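You operate a simulated robot arm through the tools that you are given. There is no shell and no other tool. Be economical: measure what you need, move in short steps, check, and stop when the job is done.

You are at the controls of a simulated two-armed robot. One attempt, no reset.

TASK
On the long table, fold the grey hand towel in half, so that it is half as long.

It is judged by the outcome, as a careful person would: the job done as asked, and still so three seconds after it is handed in. It fails if anything else is knocked over, pushed out of place, dropped, spilled or broken. Flat cloth is picked up by pressing the open fingertips on it (5 to 10 N) and closing them slowly along it; thin cloth reads only 2 to 8 mm in the jaws.

THE ROBOT
Two 7-joint arms with two-finger parallel grippers on one trunk, on a base that drives. Base frame: it is fixed to the floor where the robot stands at the start and does not move with it; the origin is under the middle of the robot, x ahead of it, y to its left, z up. Readings come in mm, degrees, newtons and seconds.
The left shoulder is at the start at [70, 163, 1070], the right one opposite. Places, roughly: long table [700, -100, 800]. Payload 3.43 kg a hand.
The TCP of each hand is the grasp point between the finger pads, 34 mm short of the fingertips. In the tool frame z runs along the fingers and y along their closing line. Largest opening 128 mm; finger width 24, thickness 12; the body of the gripper, 48 by 130 mm, starts 96 mm behind the TCP.
Orientation is that of the tool frame in the base frame, as [roll, pitch, yaw] about the fixed x, y, z axes, in that order (R = Rz(yaw) Ry(pitch) Rx(roll)). With the fingers straight down and closing along the base's y, the tool's x points along the base's -x, its y along +y and its z along -z.

THE INTERFACE
- The arms move only by the tool nudge_tool. It takes "left_targets", "right_targets" or both (then of equal length, played together; a hand with none holds still); each is a list that holds one entry, the list of rows, each a list of 7 numbers: the shift along the tool's x, y, z in units of 50 mm (1.0 is 50 mm), then the turn, a rotation vector about the tool's x, y, z in units of 5 degrees (1.0 is 5 degrees), then the finger opening in mm, from 0 to 128. In form: [[[dx, dy, dz, ax, ay, az, hand], ...]]. A call has 1 to 10 rows; each row shifts and turns the commanded pose from where the row before left it, along the tool's axes as they then stand. A call with a number of a shift or a turn outside -1 to 1 is refused whole. A row lasts 0.2 s, in which the tool goes at most 50 mm and 8.6 degrees; a call with a longer step from one row to the next is refused whole, and so is a gripper value outside its range. Where a pose cannot be reached the arm comes as near as it can. A force on the tool above 40 N (or 10 N above the force at the start of the call, whichever is more), or a blocked arm, ends the call early, and 0.2 s more pass. Each finger travels about 153 mm/s and halts on what it meets, pressing with about 26 N; the grip force reading is that of the motor and also rises with nothing between the fingers. The clock runs only during rows and for 0.2 s after the last one: add rows that do not move to give the fingers time. It gives the time, the measured TCP pose, the force on the tool (base axes), the opening and the grip force at its end, in the units of the frame above (readings bear some noise), and new pictures: "pictures" is both (left out), scene, wrist or none (wrist: the cameras of the hands that moved).
- Cameras (640 x 400 px; columns grow to the right, rows downward): "scene" is now at [128.9, 11.5, 1284.9]; the picture's right is [0.15, -0.99, 0.00], its down [-0.69, -0.10, -0.71] and it looks along [0.71, 0.11, -0.70] (base axes); focal length 214 px, centre (320, 200). "left" rides on the left gripper at [76, 11, -160] in its tool frame; the picture's right is [-0.15, 0.99, 0.00], its down [-0.88, -0.13, -0.46] and it looks along [-0.45, -0.07, 0.89] (tool axes); focal length 234 px, centre (320, 200). "right" rides on the right gripper at [76, -11, -160] in its tool frame; the picture's right is [0.15, 0.99, 0.00], its down [-0.88, 0.13, -0.46] and it looks along [-0.45, 0.07, 0.89] (tool axes); focal length 234 px, centre (320, 200). There is no depth. A picture from a camera that has moved, and an enlarged one, comes with that camera's place and axes in the base frame and with its lens.
- move_column(by): slides the trunk up (or, below 0, down) by that many mm; the arms and the scene camera ride with it, the base frame stays. It gives what a move gives, with no picture.
- base_move(legs): drives the robot by 1 to 6 legs, each [ahead, left, turn to the left] in mm, mm and degrees, along the robot's own axes; the way and the turn of a leg run together, so that a leg with both is an arc; at most 1500 mm and 180 degrees a leg. The arms and the cameras ride along, it lands a little off, and it stops where it bumps. It gives what a move gives, and a new picture of the scene camera.
- pan_tilt(pan, tilt): turns the head with the scene camera to pan (to the left, within 86 degrees either way) and tilt (down, from -29 to 69), counted from straight ahead of the robot. It gives what a move gives, and a new picture of the scene camera.
- enlarge(camera, box): a new picture of the part [left, top, right, bottom] of that camera's present view, enlarged. The clock stands still meanwhile.
- close_job(): hands the job in; it is judged then, once.

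Go step by step. Nothing tells you exact positions but the pictures and the camera data: compare them with the known pose of the tool, close in by small moves and look again before you grip or let go. The budget is 120 turns and 260 pictures, counting those below and the enlarged ones. Unless the task says otherwise, let go and move clear before handing in, and close with one line.

The tools are called after "Call:" as name(argument=value, ...) on one line, values as JSON. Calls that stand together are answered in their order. nudge_tool: Moves the arms, as the interface text tells. Its arguments: {"type":"object","properties":{"left_targets":{"type":"array","items":{"type":"array","items":{"type":"array","items":{"type":"number"}}}},"right_targets":{"type":"array","items":{"type":"array","items":{"type":"array","items":{"type":"number"}}}},"pictures":{"type":"string","enum":["both","scene","wrist","none"]}},"required":[]} The other tools are called the same way: move_column (by) slides the trunk up or down; base_move (legs) drives the base; pan_tilt (pan, tilt) turns the head that bears the scene camera; enlarge (camera, box) takes an enlarged picture of a part of a camera's view; close_job () hands the job in.

At the start:

```text
time: 0.0
left_ee_pos: [412.1, 155.5, 994.8]
left_tcp_rot: [180.0, 0.0, -180.0]
left_ft_force: [0.7, -0.5, -0.5]
left_finger_gap: 128.0
left_finger_force: 0.1
right_ee_pos: [415.2, -149.3, 945.4]
right_tcp_rot: [-180.0, 0.0, 179.9]
right_ft_force: [-0.3, 0.0, 0.1]
right_finger_gap: 128.0
right_finger_force: 0.1
trunk travel left (down, up): [-550.0, 390.0]
robot x, y, heading: [0.4, 2.2, 0.0]
head pan, tilt: [8.6, 44.4]
```

scene: 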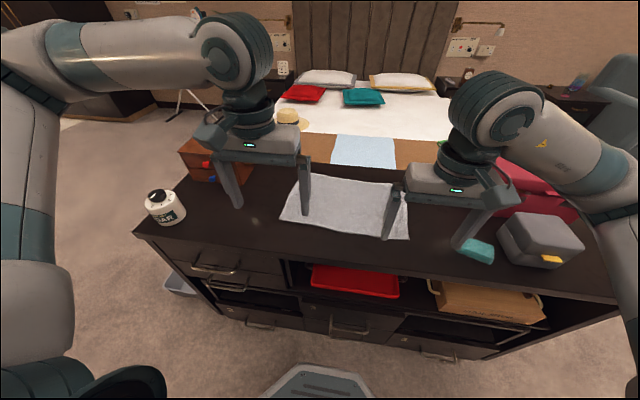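
right: 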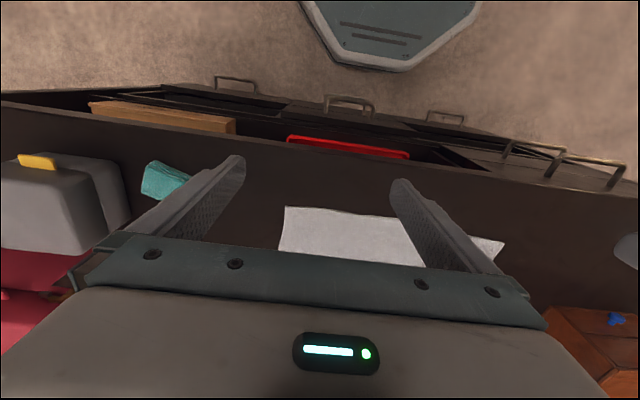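
left: 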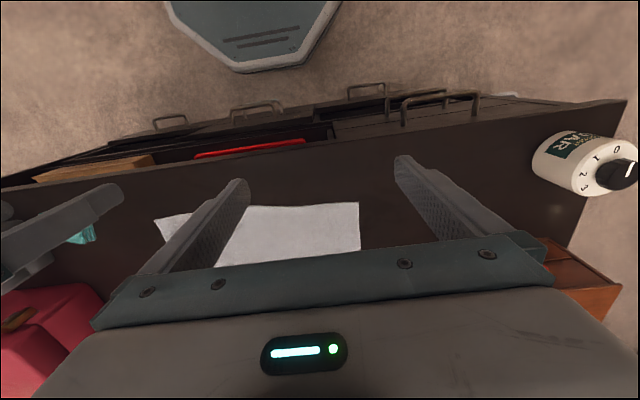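

The grey towel lies at about x 580–850 and y -220 to +215, with its long side along y, so I'll carry one short edge over the other. To get both hands onto the left short edge I'll drive left and turn a little to the right.

Call:
base_move(legs=[[0, 400, 0], [0, 0, -30]])

```text
time: 4.0
left_ee_pos: [434.9, 327.3, 995.4]
left_tcp_rot: [180.0, -0.1, 150.1]
left_ft_force: [0.5, 0.0, 0.0]
left_finger_gap: 128.0
left_finger_force: 0.2
right_ee_pos: [284.8, 62.9, 943.8]
right_tcp_rot: [179.8, 0.0, 150.2]
right_ft_force: [-0.1, -0.1, -0.1]
right_finger_gap: 128.0
right_finger_force: 0.0
trunk travel left (down, up): [-550.0, 390.0]
robot x, y, heading: [-0.9, 400.2, -29.9]
head pan, tilt: [8.6, 44.4]
camera scene: at [116.7, 344.4, 1284.9], right [-0.36, -0.93, 0.0], down [-0.65, 0.25, -0.71], along [0.67, -0.26, -0.7], focal length 214 px, centre (320, 200)
```

scene: 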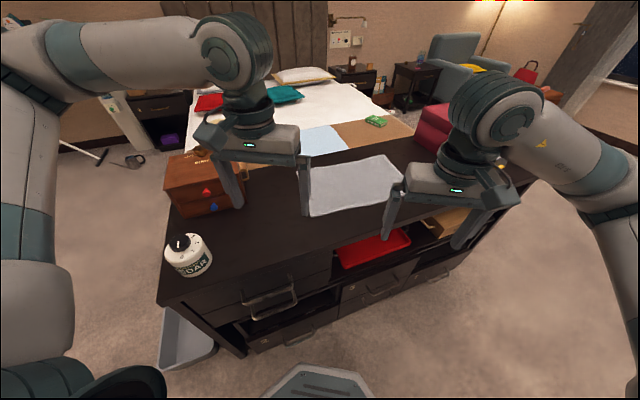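

Now I'll close in a little towards the table, parallel to its front.

Call:
base_move(legs=[[52, 30, 0]])

Call:
enlarge(camera="scene", box=[220, 120, 460, 270])

```text
time: 4.9
left_ee_pos: [494.8, 328.8, 994.3]
left_tcp_rot: [-180.0, -0.1, 150.2]
left_ft_force: [0.5, -0.3, 0.1]
left_finger_gap: 128.0
left_finger_force: 0.1
right_ee_pos: [346.3, 65.0, 945.8]
right_tcp_rot: [-180.0, -0.1, 150.1]
right_ft_force: [1.0, -0.8, 0.3]
right_finger_gap: 127.8
right_finger_force: 0.1
trunk travel left (down, up): [-550.0, 390.0]
robot x, y, heading: [59.5, 400.3, -29.8]
head pan, tilt: [8.6, 44.4]
camera scene: at [177.7, 344.9, 1284.7], right [-0.36, -0.93, 0.0], down [-0.65, 0.25, -0.71], along [0.66, -0.26, -0.7], focal length 214 px, centre (320, 200)
```

scene: 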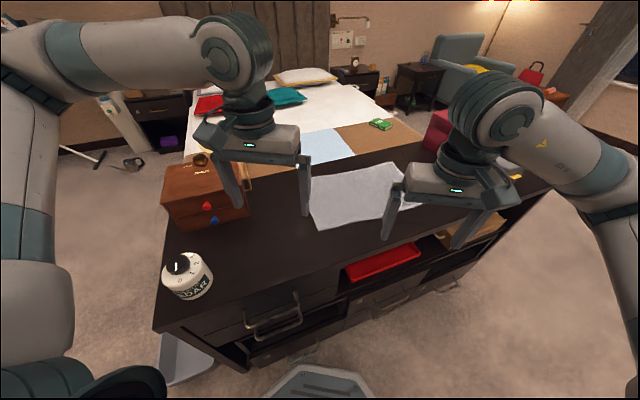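

```text
2.67 times, centred on (340, 195) of scene
camera zoom: at [177.7, 344.9, 1284.7], right [-0.36, -0.93, 0.0], down [-0.65, 0.25, -0.71], along [0.66, -0.26, -0.7], focal length 572 px, centre (267, 213)
```

zoom: 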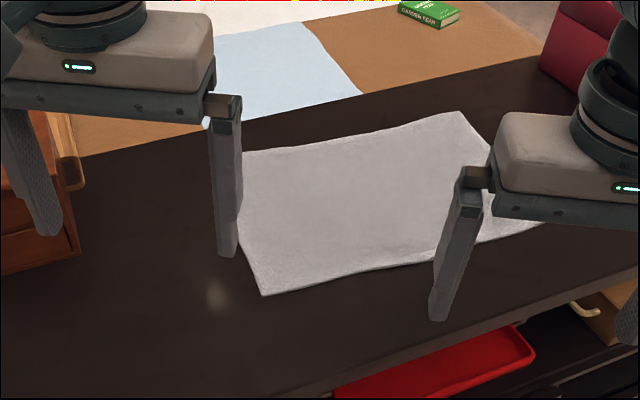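

The left edge runs from about (595, 200) to about (855, 200). I'll turn both hands so that they close along the base's y, then bring them over that edge.

Call:
nudge_tool(left_targets=[[[0, 0, 0, 0, 0, -1, 128], [0, 0, 0, 0, 0, -1, 120], [0, 0, 0, 0, 0, -1, 110], [0, 0, 0, 0, 0, -1, 100], [0, 0, 0, 0, 0, -1, 80], [0, 0, 0, 0, 0, -1, 60]]], right_targets=[[[0, 0, 0, 0, 0, -1, 128], [0, 0, 0, 0, 0, -1, 120], [0, 0, 0, 0, 0, -1, 110], [0, 0, 0, 0, 0, -1, 100], [0, 0, 0, 0, 0, -1, 80], [0, 0, 0, 0, 0, -1, 60]]], pictures="none")

Call:
nudge_tool(left_targets=[[[-0.755, -0.353, 0.322, 0, 0, 0, 60], [-0.755, -0.353, 0.322, 0, 0, 0, 60], [-0.755, -0.353, 0.322, 0, 0, 0, 60], [-0.755, -0.353, 0.322, 0, 0, 0, 60], [-0.755, -0.353, 0.322, 0, 0, 0, 60], [-0.755, -0.353, 0.322, 0, 0, 0, 60], [-0.755, -0.353, 0.322, 0, 0, 0, 60], [-0.755, -0.353, 0.322, 0, 0, 0, 60], [-0.755, -0.353, 0.322, 0, 0, 0, 60], [0, 0, 0, 0, 0, 0, 60]]], right_targets=[[[-0.598, 0.222, 0.213, 0, 0, 0, 60], [-0.598, 0.222, 0.213, 0, 0, 0, 60], [-0.598, 0.222, 0.213, 0, 0, 0, 60], [-0.598, 0.222, 0.213, 0, 0, 0, 60], [-0.598, 0.222, 0.213, 0, 0, 0, 60], [-0.598, 0.222, 0.213, 0, 0, 0, 60], [-0.598, 0.222, 0.213, 0, 0, 0, 60], [-0.598, 0.222, 0.213, 0, 0, 0, 60], [-0.598, 0.222, 0.213, 0, 0, 0, 60], [0, 0, 0, 0, 0, 0, 60]]])

```text
time: 6.3
left_ee_pos: [495.0, 328.4, 994.8]
left_tcp_rot: [180.0, 0.0, -179.7]
left_ft_force: [-0.2, -0.2, 0.1]
left_finger_gap: 59.9
left_finger_force: 0.1
right_ee_pos: [344.4, 65.0, 946.0]
right_tcp_rot: [-179.9, -0.1, -179.6]
right_ft_force: [-0.6, -0.2, 0.4]
right_finger_gap: 60.2
right_finger_force: 0.0
trunk travel left (down, up): [-550.0, 390.0]
robot x, y, heading: [59.8, 402.8, -29.7]
head pan, tilt: [8.6, 44.4]
```

```text
time: 8.5
left_ee_pos: [834.1, 171.2, 848.6]
left_tcp_rot: [-180.0, 0.1, -179.7]
left_ft_force: [-0.3, -0.7, 1.2]
left_finger_gap: 59.9
left_finger_force: 0.1
right_ee_pos: [613.0, 166.4, 849.9]
right_tcp_rot: [179.9, 0.1, -179.8]
right_ft_force: [-0.1, 0.7, 0.0]
right_finger_gap: 60.1
right_finger_force: 0.0
trunk travel left (down, up): [-550.0, 390.0]
robot x, y, heading: [58.9, 401.4, -29.9]
head pan, tilt: [8.6, 44.4]
camera scene: at [175.5, 345.5, 1285.0], right [-0.36, -0.93, 0.0], down [-0.65, 0.25, -0.71], along [0.67, -0.26, -0.7], focal length 214 px, centre (320, 200)
camera right: at [536.3, 153.9, 1009.1], right [-0.15, 0.99, 0.0], down [0.88, 0.13, 0.46], along [0.45, 0.07, -0.89], focal length 234 px, centre (320, 200)
camera left: at [757.7, 183.0, 1009.0], right [0.14, 0.99, 0.0], down [0.88, -0.13, 0.46], along [0.45, -0.07, -0.89], focal length 234 px, centre (320, 200)
```

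scene: 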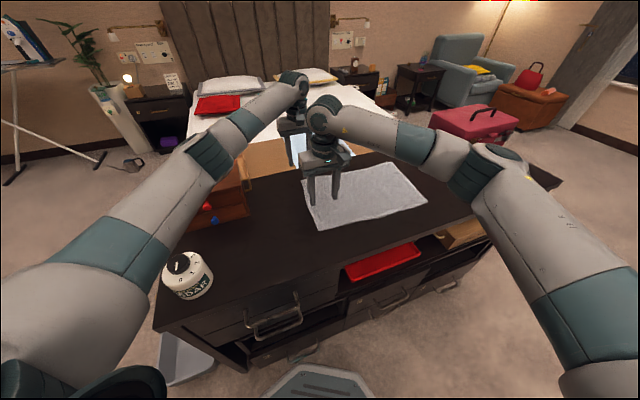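
right: 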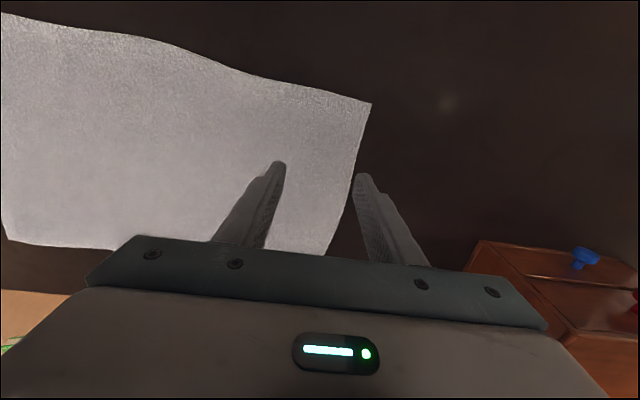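
left: 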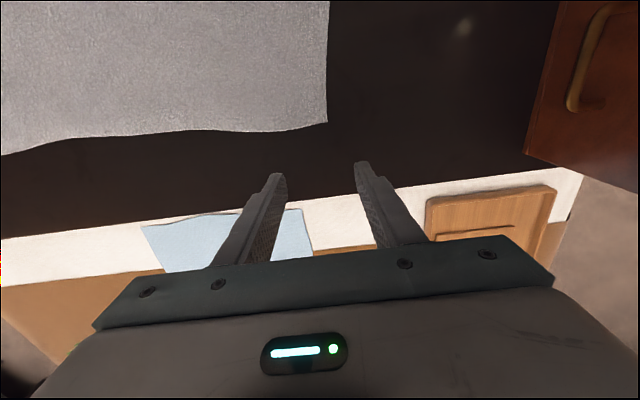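

Comparing the cameras puts the surface higher than told, at about z 765. The left edge then runs from (548, 205) to (794, 184), and I'll line up the hands just inside its corners and drop a little.

Call:
nudge_tool(left_targets=[[[0.64, -0.19, 0.0, 0, 0, 0, 50], [0.64, -0.19, 0.0, 0, 0, 0, 40], [0, 0, 0.4, 0, 0, 0, 40], [0, 0, 0, 0, 0, 0, 40]]], right_targets=[[[0.43, 0.015, 0.0, 0, 0, 0, 50], [0.43, 0.015, 0.0, 0, 0, 0, 40], [0, 0, 0.4, 0, 0, 0, 40], [0, 0, 0, 0, 0, 0, 40]]])

```text
time: 9.5
left_ee_pos: [769.0, 152.1, 830.1]
left_tcp_rot: [-180.0, 0.0, -179.8]
left_ft_force: [-0.3, 0.2, -0.7]
left_finger_gap: 39.9
left_finger_force: 0.0
right_ee_pos: [569.6, 168.1, 828.6]
right_tcp_rot: [-179.9, -0.1, -179.8]
right_ft_force: [0.1, -0.9, -0.1]
right_finger_gap: 40.0
right_finger_force: 0.1
trunk travel left (down, up): [-550.0, 390.0]
robot x, y, heading: [59.5, 396.1, -29.8]
head pan, tilt: [8.6, 44.4]
camera scene: at [175.5, 345.1, 1285.0], right [-0.36, -0.93, 0.0], down [-0.65, 0.25, -0.71], along [0.67, -0.26, -0.7], focal length 214 px, centre (320, 200)
camera right: at [493.2, 155.3, 988.5], right [-0.15, 0.99, 0.0], down [0.88, 0.13, 0.46], along [0.45, 0.07, -0.89], focal length 234 px, centre (320, 200)
camera left: at [692.6, 163.6, 989.6], right [0.14, 0.99, 0.0], down [0.88, -0.13, 0.46], along [0.45, -0.07, -0.89], focal length 234 px, centre (320, 200)
```

scene: 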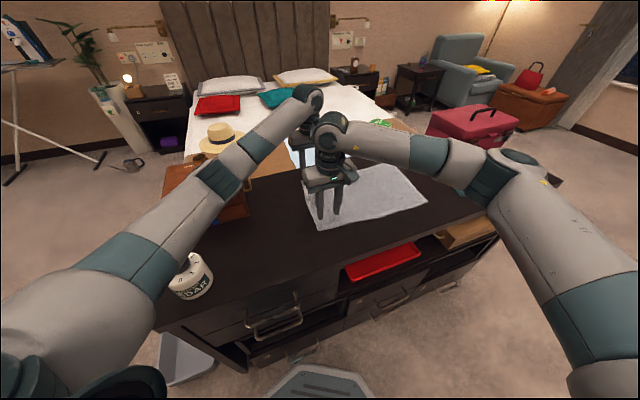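
right: 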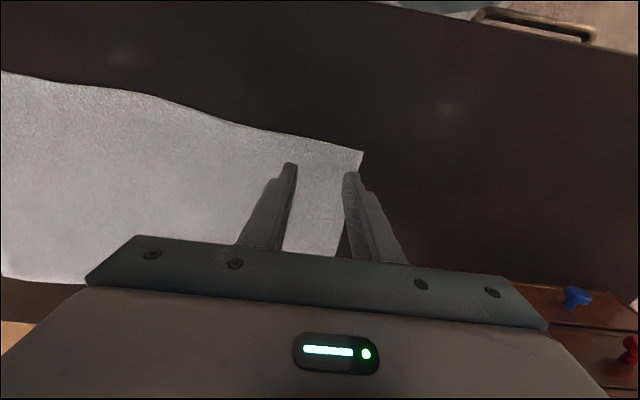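
left: 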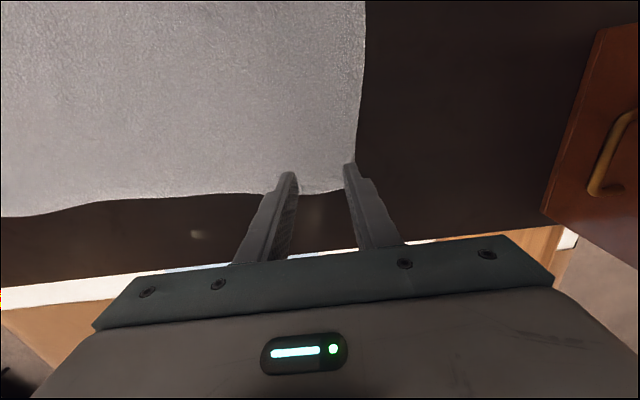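

Both hands sit just inside the edge; I'll shift them a few mm inwards and go down close to the cloth.

Call:
nudge_tool(left_targets=[[[0, -0.08, 0.2, 0, 0, 0, 40], [0, 0, 0.2, 0, 0, 0, 40], [0, 0, 0.06, 0, 0, 0, 40], [0, 0, 0, 0, 0, 0, 40]]], right_targets=[[[0, -0.06, 0.2, 0, 0, 0, 40], [0, 0, 0.2, 0, 0, 0, 40], [0, 0, 0.06, 0, 0, 0, 40], [0, 0, 0, 0, 0, 0, 40]]], pictures="wrist")

```text
time: 10.5
left_ee_pos: [770.1, 147.9, 805.5]
left_tcp_rot: [179.9, 0.0, -179.8]
left_ft_force: [-0.6, -0.8, 0.0]
left_finger_gap: 39.7
left_finger_force: 0.0
right_ee_pos: [569.9, 163.6, 805.6]
right_tcp_rot: [179.9, 0.0, -179.8]
right_ft_force: [1.2, 0.8, 0.1]
right_finger_gap: 39.6
right_finger_force: 0.0
trunk travel left (down, up): [-550.0, 390.0]
robot x, y, heading: [59.8, 395.8, -29.8]
head pan, tilt: [8.6, 44.4]
camera right: at [494.0, 152.0, 965.2], right [-0.15, 0.99, 0.0], down [0.88, 0.13, 0.46], along [0.45, 0.07, -0.89], focal length 234 px, centre (320, 200)
camera left: at [694.4, 159.7, 965.5], right [0.14, 0.99, 0.0], down [0.88, -0.13, 0.46], along [0.45, -0.06, -0.89], focal length 234 px, centre (320, 200)
```

right: 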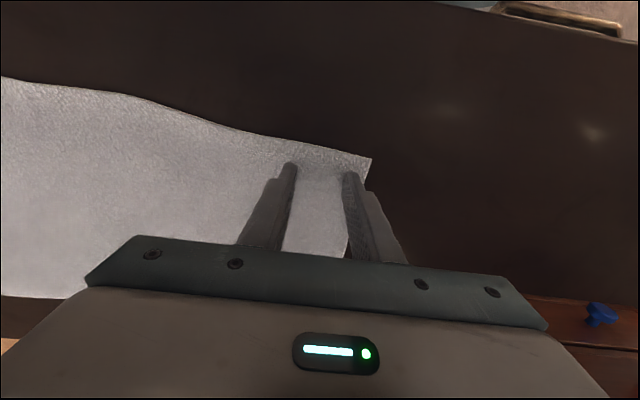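
left: 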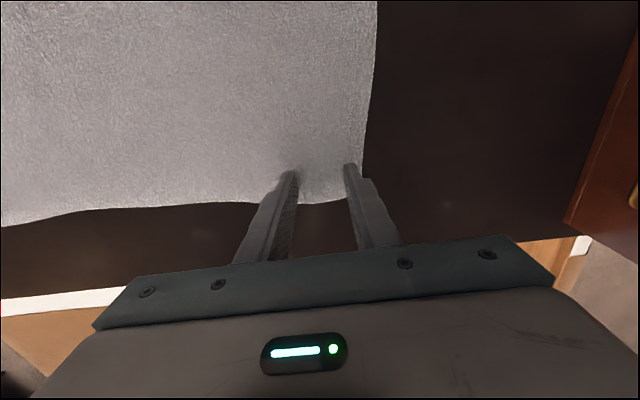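

The fingertips are a few mm above the cloth. I'll lower both slowly and watch the force.

Call:
nudge_tool(left_targets=[[[0, 0, 0.04, 0, 0, 0, 40], [0, 0, 0.04, 0, 0, 0, 40], [0, 0, 0, 0, 0, 0, 40]]], right_targets=[[[0, 0, 0.04, 0, 0, 0, 40], [0, 0, 0.04, 0, 0, 0, 40], [0, 0, 0, 0, 0, 0, 40]]], pictures="none")

```text
time: 11.3
left_ee_pos: [770.2, 148.8, 802.3]
left_tcp_rot: [180.0, 0.0, -179.8]
left_ft_force: [0.1, 0.0, 0.3]
left_finger_gap: 39.9
left_finger_force: 0.1
right_ee_pos: [571.3, 164.4, 802.0]
right_tcp_rot: [-180.0, 0.0, -179.7]
right_ft_force: [0.5, 0.3, 1.0]
right_finger_gap: 39.9
right_finger_force: 0.0
trunk travel left (down, up): [-550.0, 390.0]
robot x, y, heading: [58.6, 399.5, -29.7]
head pan, tilt: [8.6, 44.4]
```

Call:
nudge_tool(left_targets=[[[0, 0, 0.04, 0, 0, 0, 40], [0, 0, 0.04, 0, 0, 0, 40], [0, 0, 0, 0, 0, 0, 40]]], right_targets=[[[0, 0, 0.04, 0, 0, 0, 40], [0, 0, 0.04, 0, 0, 0, 40], [0, 0, 0, 0, 0, 0, 40]]], pictures="none")

```text
time: 12.1
left_ee_pos: [771.0, 148.0, 798.7]
left_tcp_rot: [180.0, 0.0, -179.8]
left_ft_force: [0.2, 0.0, 2.2]
left_finger_gap: 40.1
left_finger_force: 0.0
right_ee_pos: [570.6, 164.8, 796.2]
right_tcp_rot: [180.0, -0.1, -179.9]
right_ft_force: [0.0, -0.4, 3.5]
right_finger_gap: 39.9
right_finger_force: 0.0
trunk travel left (down, up): [-550.0, 390.0]
robot x, y, heading: [60.1, 400.6, -30.0]
head pan, tilt: [8.6, 44.4]
```

Contact at about TCP z 797. A little more pressure is needed.

Call:
nudge_tool(left_targets=[[[0, 0, 0.04, 0, 0, 0, 40], [0, 0, 0.02, 0, 0, 0, 40], [0, 0, 0, 0, 0, 0, 40]]], right_targets=[[[0, 0, 0.03, 0, 0, 0, 40], [0, 0, 0, 0, 0, 0, 40], [0, 0, 0, 0, 0, 0, 40]]], pictures="none")

```text
time: 12.9
left_ee_pos: [770.3, 148.6, 798.2]
left_tcp_rot: [-179.9, 0.1, -179.8]
left_ft_force: [3.3, -0.4, 10.7]
left_finger_gap: 39.7
left_finger_force: 0.1
right_ee_pos: [570.6, 163.6, 797.5]
right_tcp_rot: [180.0, 0.1, -179.9]
right_ft_force: [2.1, -1.2, 7.4]
right_finger_gap: 39.9
right_finger_force: 0.1
trunk travel left (down, up): [-550.0, 390.0]
robot x, y, heading: [57.1, 397.6, -29.8]
head pan, tilt: [8.6, 44.4]
```

Both press at 7–11 N. Now I'll close slowly along the cloth.

Call:
nudge_tool(left_targets=[[[0, 0, -0.02, 0, 0, 0, 36], [0, 0, 0, 0, 0, 0, 32], [0, 0, 0, 0, 0, 0, 28], [0, 0, 0, 0, 0, 0, 24], [0, 0, 0, 0, 0, 0, 20], [0, 0, 0, 0, 0, 0, 16], [0, 0, 0, 0, 0, 0, 12], [0, 0, 0, 0, 0, 0, 6], [0, 0, 0, 0, 0, 0, 0], [0, 0, 0, 0, 0, 0, 0]]], right_targets=[[[0, 0, 0, 0, 0, 0, 36], [0, 0, 0, 0, 0, 0, 32], [0, 0, 0, 0, 0, 0, 28], [0, 0, 0, 0, 0, 0, 24], [0, 0, 0, 0, 0, 0, 20], [0, 0, 0, 0, 0, 0, 16], [0, 0, 0, 0, 0, 0, 12], [0, 0, 0, 0, 0, 0, 6], [0, 0, 0, 0, 0, 0, 0], [0, 0, 0, 0, 0, 0, 0]]], pictures="wrist")

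```text
time: 15.1
left_ee_pos: [769.0, 148.6, 797.5]
left_tcp_rot: [180.0, 0.1, -179.8]
left_ft_force: [-0.7, 1.5, 6.1]
left_finger_gap: 7.0
left_finger_force: 25.9
right_ee_pos: [569.9, 163.7, 797.0]
right_tcp_rot: [-180.0, 0.0, -179.8]
right_ft_force: [0.2, 0.1, 9.4]
right_finger_gap: 7.1
right_finger_force: 25.6
trunk travel left (down, up): [-550.0, 390.0]
robot x, y, heading: [61.4, 401.9, -29.8]
head pan, tilt: [8.6, 44.4]
camera right: at [492.8, 152.1, 956.8], right [-0.15, 0.99, 0.0], down [0.88, 0.13, 0.46], along [0.45, 0.07, -0.89], focal length 234 px, centre (320, 200)
camera left: at [692.8, 160.0, 957.1], right [0.14, 0.99, 0.0], down [0.88, -0.13, 0.46], along [0.45, -0.07, -0.89], focal length 234 px, centre (320, 200)
```

right: 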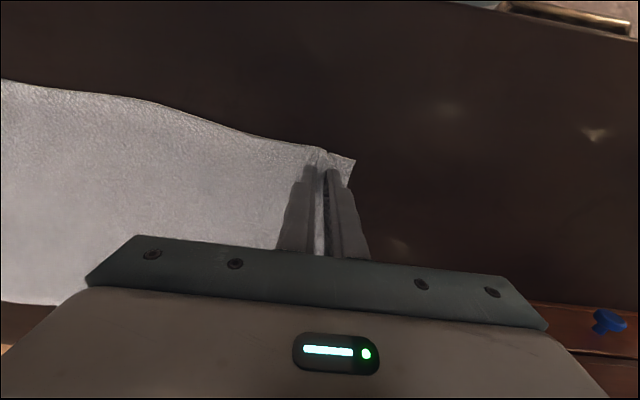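
left: 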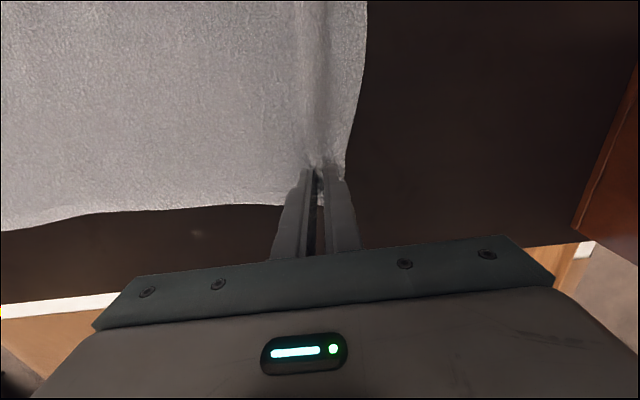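

Both hands hold a ridge of cloth (7 mm). I'll lift about 100 mm while easing towards the other end.

Call:
nudge_tool(left_targets=[[[0, 0, -0.3, 0, 0, 0, 0], [0, -0.1, -0.3, 0, 0, 0, 0], [0, -0.2, -0.3, 0, 0, 0, 0], [0, -0.2, -0.3, 0, 0, 0, 0], [0, -0.25, -0.3, 0, 0, 0, 0], [0, -0.3, -0.3, 0, 0, 0, 0], [0, 0, 0, 0, 0, 0, 0]]], right_targets=[[[0, 0, -0.3, 0, 0, 0, 0], [0, -0.1, -0.3, 0, 0, 0, 0], [0, -0.2, -0.3, 0, 0, 0, 0], [0, -0.2, -0.3, 0, 0, 0, 0], [0, -0.25, -0.3, 0, 0, 0, 0], [0, -0.3, -0.3, 0, 0, 0, 0], [0, 0, 0, 0, 0, 0, 0]]])

```text
time: 16.7
left_ee_pos: [771.1, 95.8, 885.7]
left_tcp_rot: [180.0, 0.0, -179.8]
left_ft_force: [-1.7, 1.0, -0.4]
left_finger_gap: 5.5
left_finger_force: 25.5
right_ee_pos: [570.7, 111.7, 886.4]
right_tcp_rot: [179.9, 0.0, -179.8]
right_ft_force: [1.3, 0.3, -0.7]
right_finger_gap: 6.9
right_finger_force: 25.5
trunk travel left (down, up): [-550.0, 390.0]
robot x, y, heading: [58.9, 397.6, -29.9]
head pan, tilt: [8.6, 44.4]
camera scene: at [177.0, 345.6, 1284.8], right [-0.36, -0.93, 0.0], down [-0.65, 0.25, -0.71], along [0.67, -0.26, -0.7], focal length 214 px, centre (320, 200)
camera right: at [494.2, 99.8, 1046.0], right [-0.15, 0.99, 0.0], down [0.88, 0.13, 0.46], along [0.45, 0.07, -0.89], focal length 234 px, centre (320, 200)
camera left: at [695.3, 107.1, 1046.0], right [0.14, 0.99, 0.0], down [0.88, -0.13, 0.46], along [0.45, -0.07, -0.89], focal length 234 px, centre (320, 200)
```

scene: 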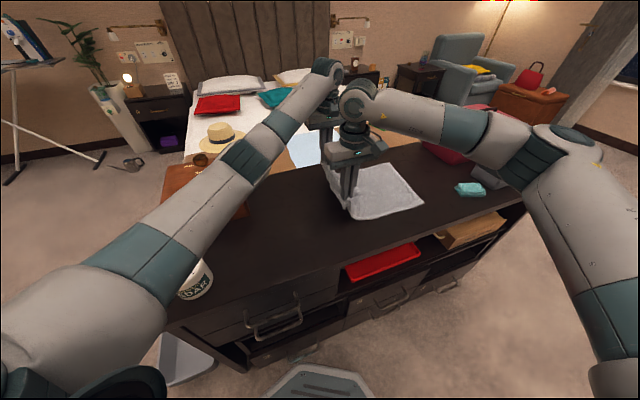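
right: 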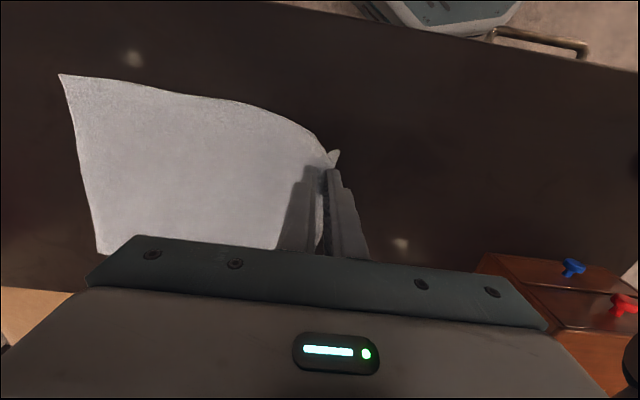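
left: 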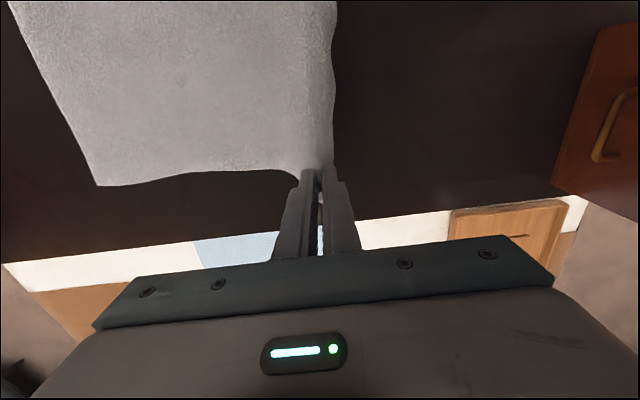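

The cloth is lifted cleanly. I'll tilt both hands so the fingers lean towards +y, which should let the carried edge land facing outward.

Call:
nudge_tool(left_targets=[[[0, 0, 0, -1, 0, 0, 0], [0, 0, 0, -1, 0, 0, 0], [0, 0, 0, -1, 0, 0, 0], [0, 0, 0, -1, 0, 0, 0], [0, 0, 0, -1, 0, 0, 0], [0, 0, 0, -1, 0, 0, 0], [0, 0, 0, 0, 0, 0, 0]]], right_targets=[[[0, 0, 0, -1, 0, 0, 0], [0, 0, 0, -1, 0, 0, 0], [0, 0, 0, -1, 0, 0, 0], [0, 0, 0, -1, 0, 0, 0], [0, 0, 0, -1, 0, 0, 0], [0, 0, 0, -1, 0, 0, 0], [0, 0, 0, 0, 0, 0, 0]]])

```text
time: 18.3
left_ee_pos: [753.2, 118.5, 887.7]
left_tcp_rot: [151.1, 0.0, -179.9]
left_ft_force: [0.1, 0.0, 0.3]
left_finger_gap: 4.8
left_finger_force: 26.4
left hand out of reach, approached as far as the arm can: row 4, 5, 6
right_ee_pos: [570.3, 112.6, 886.3]
right_tcp_rot: [149.9, 0.0, -179.8]
right_ft_force: [0.6, -0.1, 0.4]
right_finger_gap: 6.2
right_finger_force: 26.2
trunk travel left (down, up): [-550.0, 390.0]
robot x, y, heading: [59.3, 403.7, -30.1]
head pan, tilt: [8.6, 44.4]
camera scene: at [176.9, 345.7, 1284.9], right [-0.36, -0.93, 0.0], down [-0.65, 0.25, -0.71], along [0.67, -0.26, -0.7], focal length 214 px, centre (320, 200)
camera right: at [494.5, 21.4, 1018.8], right [-0.15, 0.86, 0.5], down [0.88, -0.11, 0.46], along [0.45, 0.51, -0.74], focal length 234 px, centre (320, 200)
camera left: at [677.7, 52.2, 1032.9], right [0.15, 0.87, 0.48], down [0.88, -0.33, 0.34], along [0.45, 0.37, -0.81], focal length 234 px, centre (320, 200)
```

scene: 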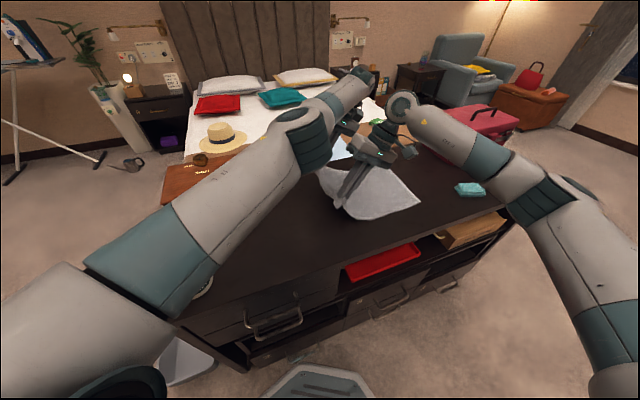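
right: 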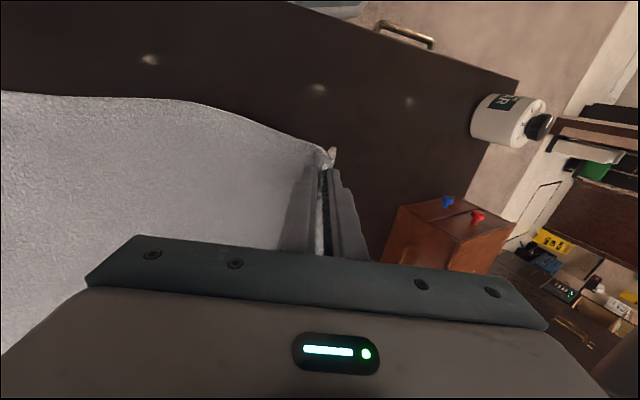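
left: 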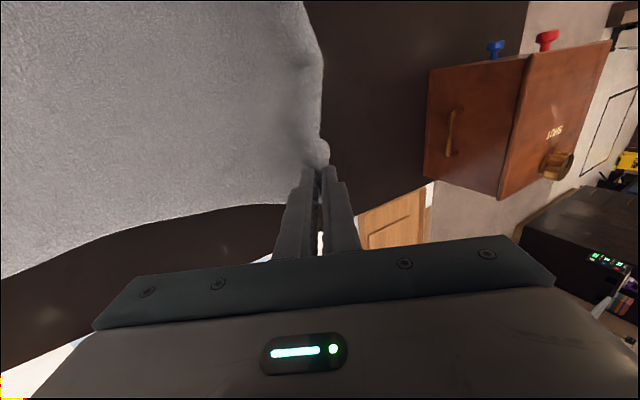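

The left arm is at its reach limit. I'll drive along the table, then let the arms come back relative to the base.

Call:
base_move(legs=[[100, -173, 0]])

```text
time: 19.9
left_ee_pos: [754.8, -79.0, 888.5]
left_tcp_rot: [151.1, 0.0, 180.0]
left_ft_force: [0.4, 0.4, -0.6]
left_finger_gap: 5.0
left_finger_force: 26.2
right_ee_pos: [571.7, -86.3, 886.5]
right_tcp_rot: [149.9, -0.1, -179.9]
right_ft_force: [0.5, -0.3, -0.3]
right_finger_gap: 6.1
right_finger_force: 25.6
trunk travel left (down, up): [-550.0, 390.0]
robot x, y, heading: [60.7, 206.1, -29.9]
head pan, tilt: [8.6, 44.4]
camera scene: at [177.2, 147.5, 1284.8], right [-0.36, -0.93, 0.0], down [-0.65, 0.25, -0.71], along [0.67, -0.26, -0.7], focal length 214 px, centre (320, 200)
```

scene: 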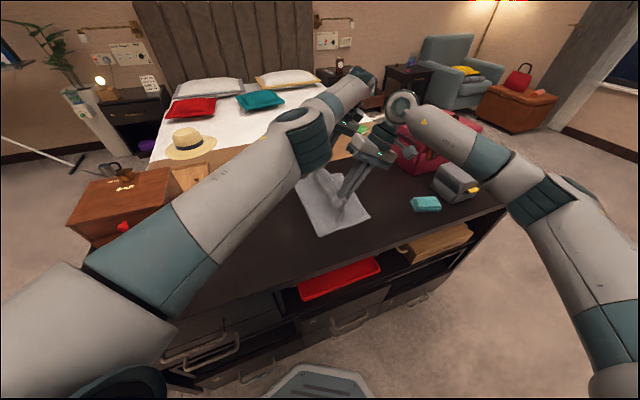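

The fold forms well. Now the arms come back about 80 mm to regain reach.

Call:
nudge_tool(left_targets=[[[0.07, 0.37, 0.21, 0, 0, 0, 0], [0.07, 0.37, 0.21, 0, 0, 0, 0], [0.07, 0.37, 0.21, 0, 0, 0, 0], [0.07, 0.37, 0.21, 0, 0, 0, 0], [0, 0, 0, 0, 0, 0, 0]]], right_targets=[[[0.07, 0.37, 0.21, 0, 0, 0, 0], [0.07, 0.37, 0.21, 0, 0, 0, 0], [0.07, 0.37, 0.21, 0, 0, 0, 0], [0.07, 0.37, 0.21, 0, 0, 0, 0], [0, 0, 0, 0, 0, 0, 0]]], pictures="scene")

```text
time: 21.1
left_ee_pos: [754.7, -77.7, 887.3]
left_tcp_rot: [151.2, -0.1, 179.9]
left_ft_force: [-12.7, 5.8, 0.4]
left_finger_gap: 5.1
left_finger_force: 25.7
left hand out of reach, approached as far as the arm can: row 1, 2, 3, 4
right_ee_pos: [557.5, -0.4, 886.8]
right_tcp_rot: [150.1, 0.1, 179.9]
right_ft_force: [12.1, -5.6, 0.5]
right_finger_gap: 4.9
right_finger_force: 26.4
trunk travel left (down, up): [-550.0, 390.0]
robot x, y, heading: [62.8, 202.4, -29.7]
head pan, tilt: [8.6, 44.4]
camera scene: at [177.1, 148.1, 1284.8], right [-0.36, -0.93, 0.0], down [-0.65, 0.25, -0.71], along [0.67, -0.26, -0.7], focal length 214 px, centre (320, 200)
```

scene: 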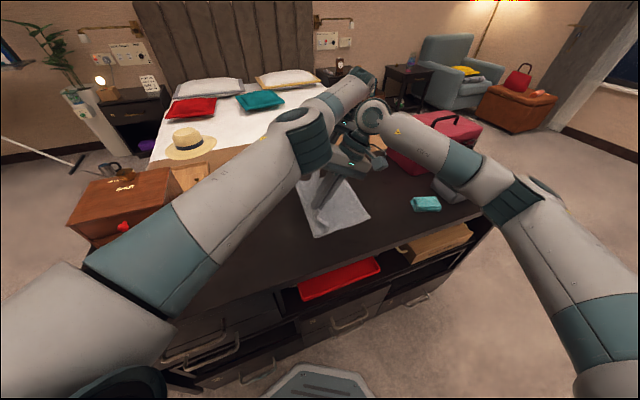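

The left arm is stuck on a joint limit and the edge is being stretched, so I'll return the right hand at once and undo the left command.

Call:
nudge_tool(left_targets=[[[0, -0.37, -0.21, 0, 0, 0, 0], [0, -0.37, -0.21, 0, 0, 0, 0], [0, -0.37, -0.21, 0, 0, 0, 0], [0, -0.37, -0.21, 0, 0, 0, 0], [0, 0, 0, 0, 0, 0, 0]]], right_targets=[[[0, -0.37, -0.21, 0, 0, 0, 0], [0, -0.37, -0.21, 0, 0, 0, 0], [0, -0.37, -0.21, 0, 0, 0, 0], [0, -0.37, -0.21, 0, 0, 0, 0], [0, 0, 0, 0, 0, 0, 0]]], pictures="wrist")

```text
time: 22.3
left_ee_pos: [723.3, -105.8, 889.0]
left_tcp_rot: [151.1, 0.1, -179.9]
left_ft_force: [-0.4, -0.2, 0.7]
left_finger_gap: 5.1
left_finger_force: 25.7
left hand out of reach, approached as far as the arm can: row 1, 2, 3, 4
right_ee_pos: [557.4, -85.6, 887.0]
right_tcp_rot: [149.8, 0.1, -179.8]
right_ft_force: [0.1, 0.1, -0.2]
right_finger_gap: 4.6
right_finger_force: 26.2
trunk travel left (down, up): [-550.0, 390.0]
robot x, y, heading: [54.6, 210.7, -29.7]
head pan, tilt: [8.6, 44.4]
camera right: at [481.3, -175.5, 1018.8], right [-0.15, 0.86, 0.5], down [0.88, -0.11, 0.46], along [0.45, 0.51, -0.74], focal length 234 px, centre (320, 200)
camera left: at [645.8, -172.1, 1033.7], right [0.14, 0.87, 0.48], down [0.88, -0.33, 0.34], along [0.45, 0.37, -0.81], focal length 234 px, centre (320, 200)
```

right: 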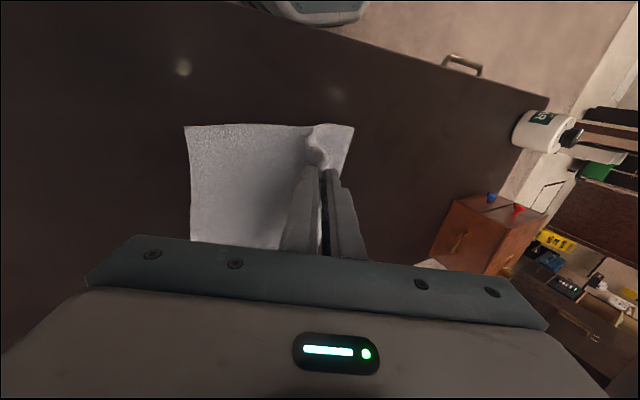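
left: 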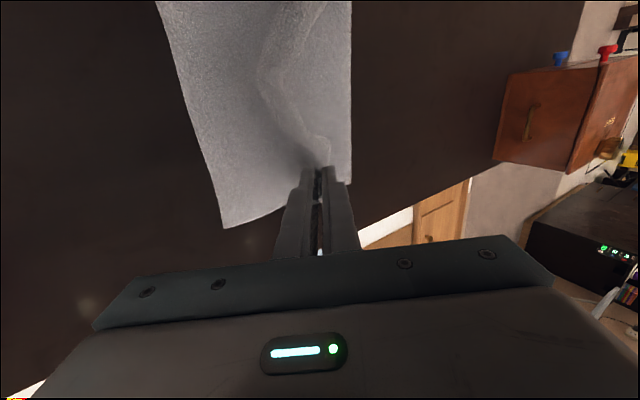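

Still held at 5 mm in both hands. I'll untilt the left hand by 15° to free it from its limit.

Call:
nudge_tool(left_targets=[[[0, 0, 0, 1, 0, 0, 0], [0, 0, 0, 1, 0, 0, 0], [0, 0, 0, 1, 0, 0, 0], [0, 0, 0, 0, 0, 0, 0]]], pictures="none")

```text
time: 23.3
left_ee_pos: [742.6, -130.9, 889.3]
left_tcp_rot: [163.7, 0.0, -179.9]
left_ft_force: [-0.6, -1.4, -0.5]
left_finger_gap: 4.8
left_finger_force: 26.0
left hand out of reach, approached as far as the arm can: row 1, 2, 3
right_ee_pos: [556.8, -84.6, 886.2]
right_tcp_rot: [150.0, -0.1, -179.8]
right_ft_force: [-1.0, -0.8, -0.1]
right_finger_gap: 4.7
right_finger_force: 26.5
trunk travel left (down, up): [-550.0, 390.0]
robot x, y, heading: [59.4, 199.1, -29.8]
head pan, tilt: [8.6, 44.4]
```

I'll bring the left hand back upright and level with the right hand (+y 45).

Call:
nudge_tool(left_targets=[[[0, 0, 0, 1, 0, 0, 0], [0, 0, 0, 1, 0, 0, 0], [0, 0, 0, 1, 0, 0, 0], [0, 0.3, 0, 0, 0, 0, 0], [0, 0.3, 0, 0, 0, 0, 0], [0, 0.3, 0, 0, 0, 0, 0], [0, 0, 0, 0, 0, 0, 0]]], pictures="scene")

```text
time: 24.1
left_ee_pos: [767.7, -162.2, 891.1]
left_tcp_rot: [178.1, -1.2, 179.8]
left_ft_force: [-22.9, 12.2, 0.8]
left_finger_gap: 4.8
left_finger_force: 26.3
left hand out of reach, approached as far as the arm can: row 1, 2, 3
right_ee_pos: [563.2, -90.4, 887.7]
right_tcp_rot: [150.2, 0.7, 179.2]
right_ft_force: [23.1, -11.3, -0.5]
right_finger_gap: 4.5
right_finger_force: 25.6
trunk travel left (down, up): [-550.0, 390.0]
robot x, y, heading: [58.2, 205.3, -29.7]
head pan, tilt: [8.6, 44.4]
stopped in row 3 (right hand): the force on the tool passed its limit (the readings are from after the stop); the commanded pose is now the measured one
camera scene: at [177.4, 148.4, 1284.8], right [-0.36, -0.93, 0.0], down [-0.65, 0.25, -0.71], along [0.67, -0.26, -0.7], focal length 214 px, centre (320, 200)
```

scene: 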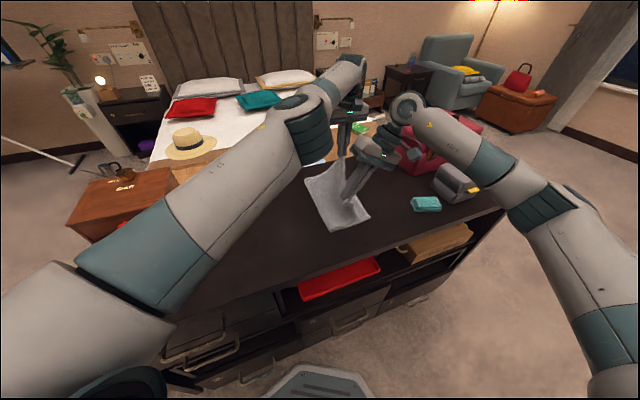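

The command is now reset to the measured pose, so I'll bring the left hand back +75 in y, level with the right.

Call:
nudge_tool(left_targets=[[[0.07, 0.5, 0, 0, 0, 0, 0], [0.07, 0.5, 0, 0, 0, 0, 0], [0.07, 0.5, 0, 0, 0, 0, 0], [0, 0, 0, 0, 0, 0, 0]]])

```text
time: 24.6
left_ee_pos: [775.8, -151.4, 892.5]
left_tcp_rot: [177.8, -1.5, 179.6]
left_ft_force: [-22.4, 9.2, -0.4]
left_finger_gap: 4.9
left_finger_force: 26.0
left hand out of reach, approached as far as the arm can: row 1, 2
right_ee_pos: [565.5, -92.1, 888.8]
right_tcp_rot: [150.4, 1.1, 178.9]
right_ft_force: [23.1, -9.2, 0.4]
right_finger_gap: 4.7
right_finger_force: 25.9
trunk travel left (down, up): [-550.0, 390.0]
robot x, y, heading: [60.2, 202.5, -30.1]
head pan, tilt: [8.6, 44.4]
stopped in row 2 (left hand): the force on the tool passed its limit (the readings are from after the stop); the commanded pose is now the measured one
camera scene: at [177.2, 148.2, 1284.8], right [-0.36, -0.93, 0.0], down [-0.65, 0.25, -0.71], along [0.67, -0.26, -0.7], focal length 214 px, centre (320, 200)
camera left: at [704.1, -145.8, 1054.7], right [0.15, 0.99, 0.03], down [0.89, -0.15, 0.43], along [0.42, -0.04, -0.9], focal length 234 px, centre (320, 200)
```

scene: 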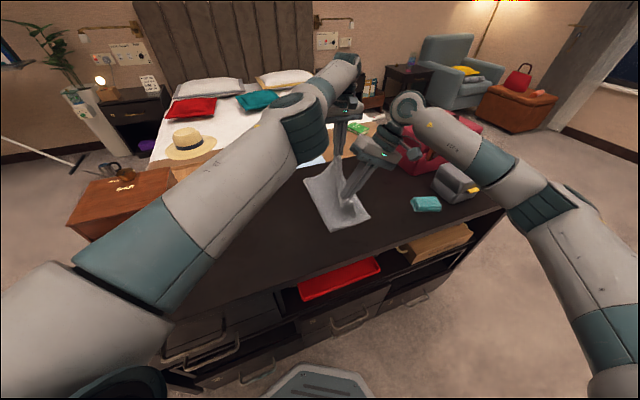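
left: 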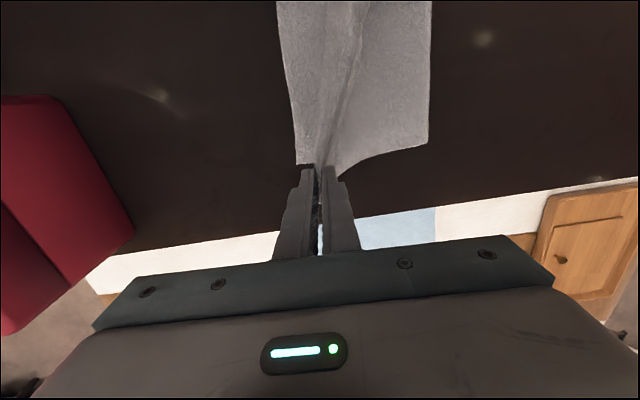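

The edge is taut between the hands. I'll bring the left hand 30 mm nearer in x to slacken it and get it within reach.

Call:
nudge_tool(left_targets=[[[0.3, 0, 0, 0, 0, 0, 0], [0.3, 0, 0, 0, 0, 0, 0], [0, 0, 0, 0, 0, 0, 0]]], pictures="none")

```text
time: 25.4
left_ee_pos: [762.4, -165.6, 896.3]
left_tcp_rot: [177.9, -1.4, 179.7]
left_ft_force: [-15.0, 8.0, -0.6]
left_finger_gap: 4.6
left_finger_force: 25.7
left hand out of reach, approached as far as the arm can: row 1, 2
right_ee_pos: [563.3, -89.7, 888.1]
right_tcp_rot: [150.2, 0.7, 179.2]
right_ft_force: [14.9, -7.3, -0.4]
right_finger_gap: 4.5
right_finger_force: 26.4
trunk travel left (down, up): [-550.0, 390.0]
robot x, y, heading: [61.4, 205.3, -29.7]
head pan, tilt: [8.6, 44.4]
```

The left hand at (762, -166) is already over its target, (755, -161). I'll bring the right hand to its own target near (557, -136) instead.

Call:
nudge_tool(right_targets=[[[0.04, -0.27, -0.15, 0, 0, 0, 0], [0.04, -0.27, -0.15, 0, 0, 0, 0], [0.04, -0.27, -0.15, 0, 0, 0, 0], [0, 0, 0, 0, 0, 0, 0]]])

```text
time: 26.4
left_ee_pos: [763.2, -165.4, 895.8]
left_tcp_rot: [177.9, -1.3, 179.7]
left_ft_force: [-2.9, 0.9, -0.5]
left_finger_gap: 4.4
left_finger_force: 26.6
right_ee_pos: [556.4, -136.6, 887.2]
right_tcp_rot: [150.3, 0.8, 179.4]
right_ft_force: [2.4, 0.0, 0.6]
right_finger_gap: 4.5
right_finger_force: 26.1
trunk travel left (down, up): [-550.0, 390.0]
robot x, y, heading: [61.3, 204.2, -30.0]
head pan, tilt: [8.6, 44.4]
camera scene: at [177.3, 148.6, 1284.9], right [-0.36, -0.93, 0.0], down [-0.65, 0.25, -0.71], along [0.67, -0.26, -0.7], focal length 214 px, centre (320, 200)
camera right: at [476.9, -224.7, 1019.4], right [-0.14, 0.86, 0.49], down [0.87, -0.12, 0.47], along [0.47, 0.49, -0.73], focal length 234 px, centre (320, 200)
```

scene: 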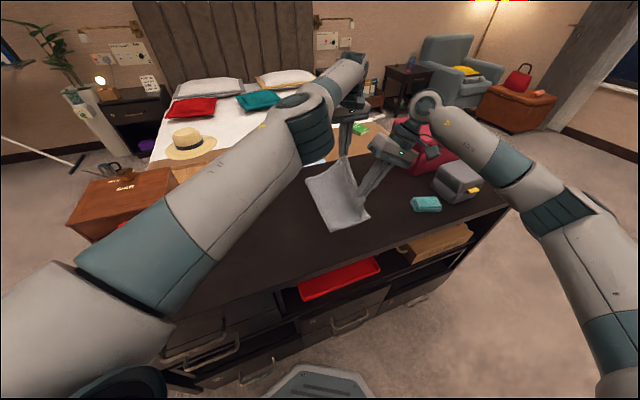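
right: 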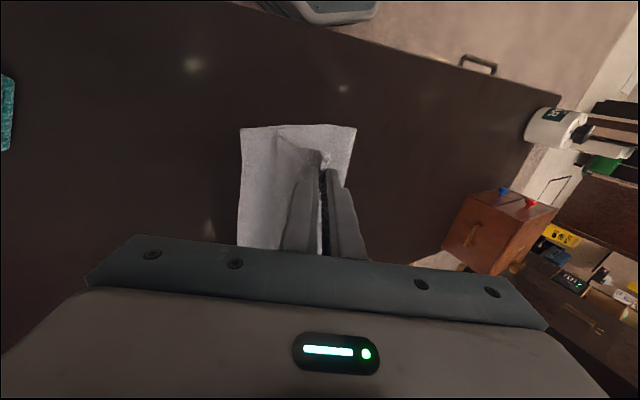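

Both hands are over their targets. I'll lower the edge to just above the lower layer.

Call:
nudge_tool(left_targets=[[[0, 0, 0.3, 0, 0, 0, 0], [0, 0, 0.3, 0, 0, 0, 0], [0, 0, 0.3, 0, 0, 0, 0], [0, 0, 0.3, 0, 0, 0, 0], [0, 0, 0.3, 0, 0, 0, 0], [0, 0, 0, 0, 0, 0, 0]]], right_targets=[[[0, -0.144, 0.25, 0, 0, 0, 0], [0, -0.144, 0.25, 0, 0, 0, 0], [0, -0.144, 0.25, 0, 0, 0, 0], [0, -0.144, 0.25, 0, 0, 0, 0], [0, -0.144, 0.25, 0, 0, 0, 0], [0, 0, 0, 0, 0, 0, 0]]])

Call:
enlarge(camera="scene", box=[280, 110, 460, 240])

```text
time: 27.8
left_ee_pos: [764.5, -166.5, 821.3]
left_tcp_rot: [177.8, -1.4, 179.7]
left_ft_force: [-2.9, 0.9, 0.5]
left_finger_gap: 4.8
left_finger_force: 26.0
left hand out of reach, approached as far as the arm can: row 3
right_ee_pos: [557.9, -137.9, 814.5]
right_tcp_rot: [150.3, 0.8, 179.1]
right_ft_force: [3.2, -0.6, 0.9]
right_finger_gap: 4.2
right_finger_force: 26.2
trunk travel left (down, up): [-550.0, 390.0]
robot x, y, heading: [57.8, 202.1, -29.6]
head pan, tilt: [8.6, 44.4]
camera scene: at [176.9, 148.5, 1284.9], right [-0.36, -0.93, 0.0], down [-0.65, 0.25, -0.71], along [0.67, -0.26, -0.7], focal length 214 px, centre (320, 200)
camera right: at [477.4, -224.7, 946.7], right [-0.14, 0.86, 0.49], down [0.87, -0.12, 0.47], along [0.47, 0.49, -0.73], focal length 234 px, centre (320, 200)
camera left: at [691.8, -160.8, 982.8], right [0.15, 0.99, 0.03], down [0.89, -0.15, 0.43], along [0.43, -0.04, -0.9], focal length 234 px, centre (320, 200)
```

scene: 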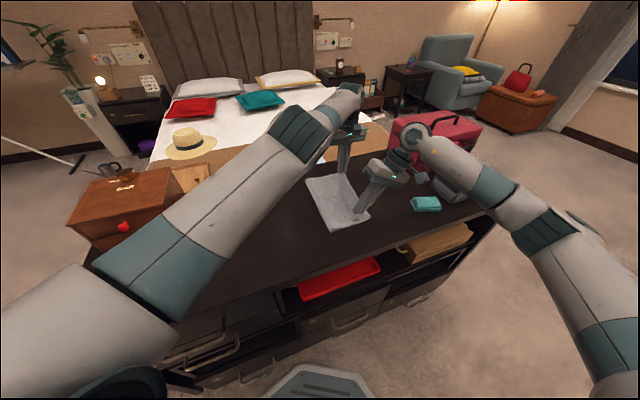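
right: 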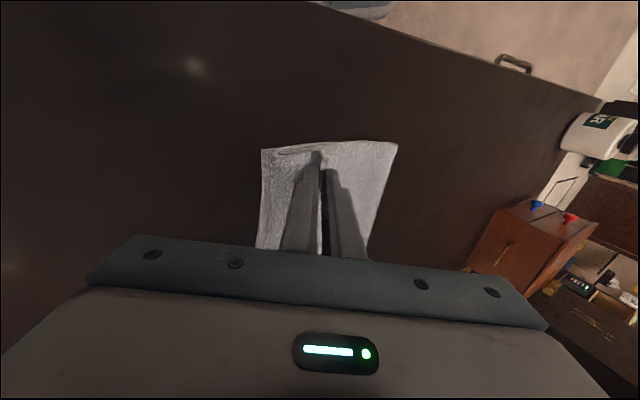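
left: 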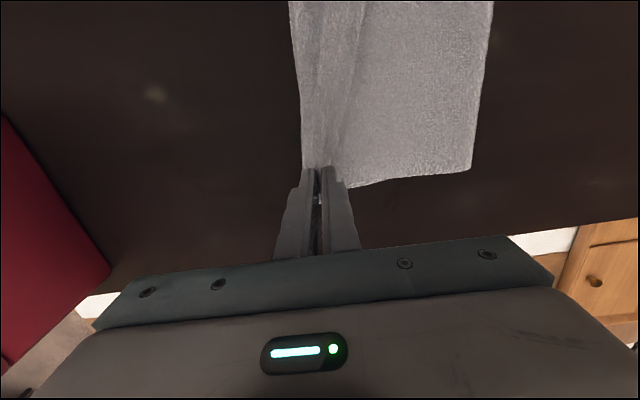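

```text
3.08 times, centred on (370, 175) of scene
camera zoom: at [176.9, 148.5, 1284.9], right [-0.36, -0.93, 0.0], down [-0.65, 0.25, -0.71], along [0.67, -0.26, -0.7], focal length 660 px, centre (166, 277)
```

zoom: 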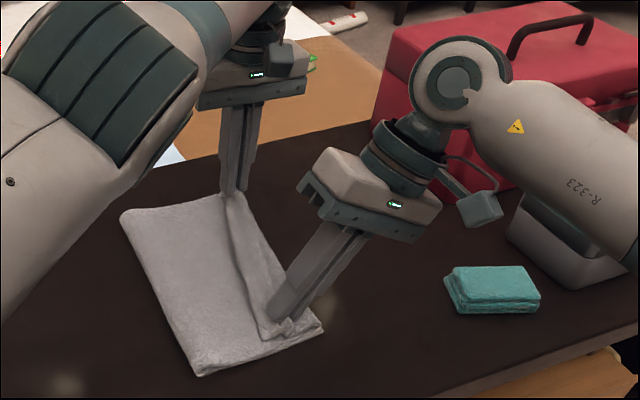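

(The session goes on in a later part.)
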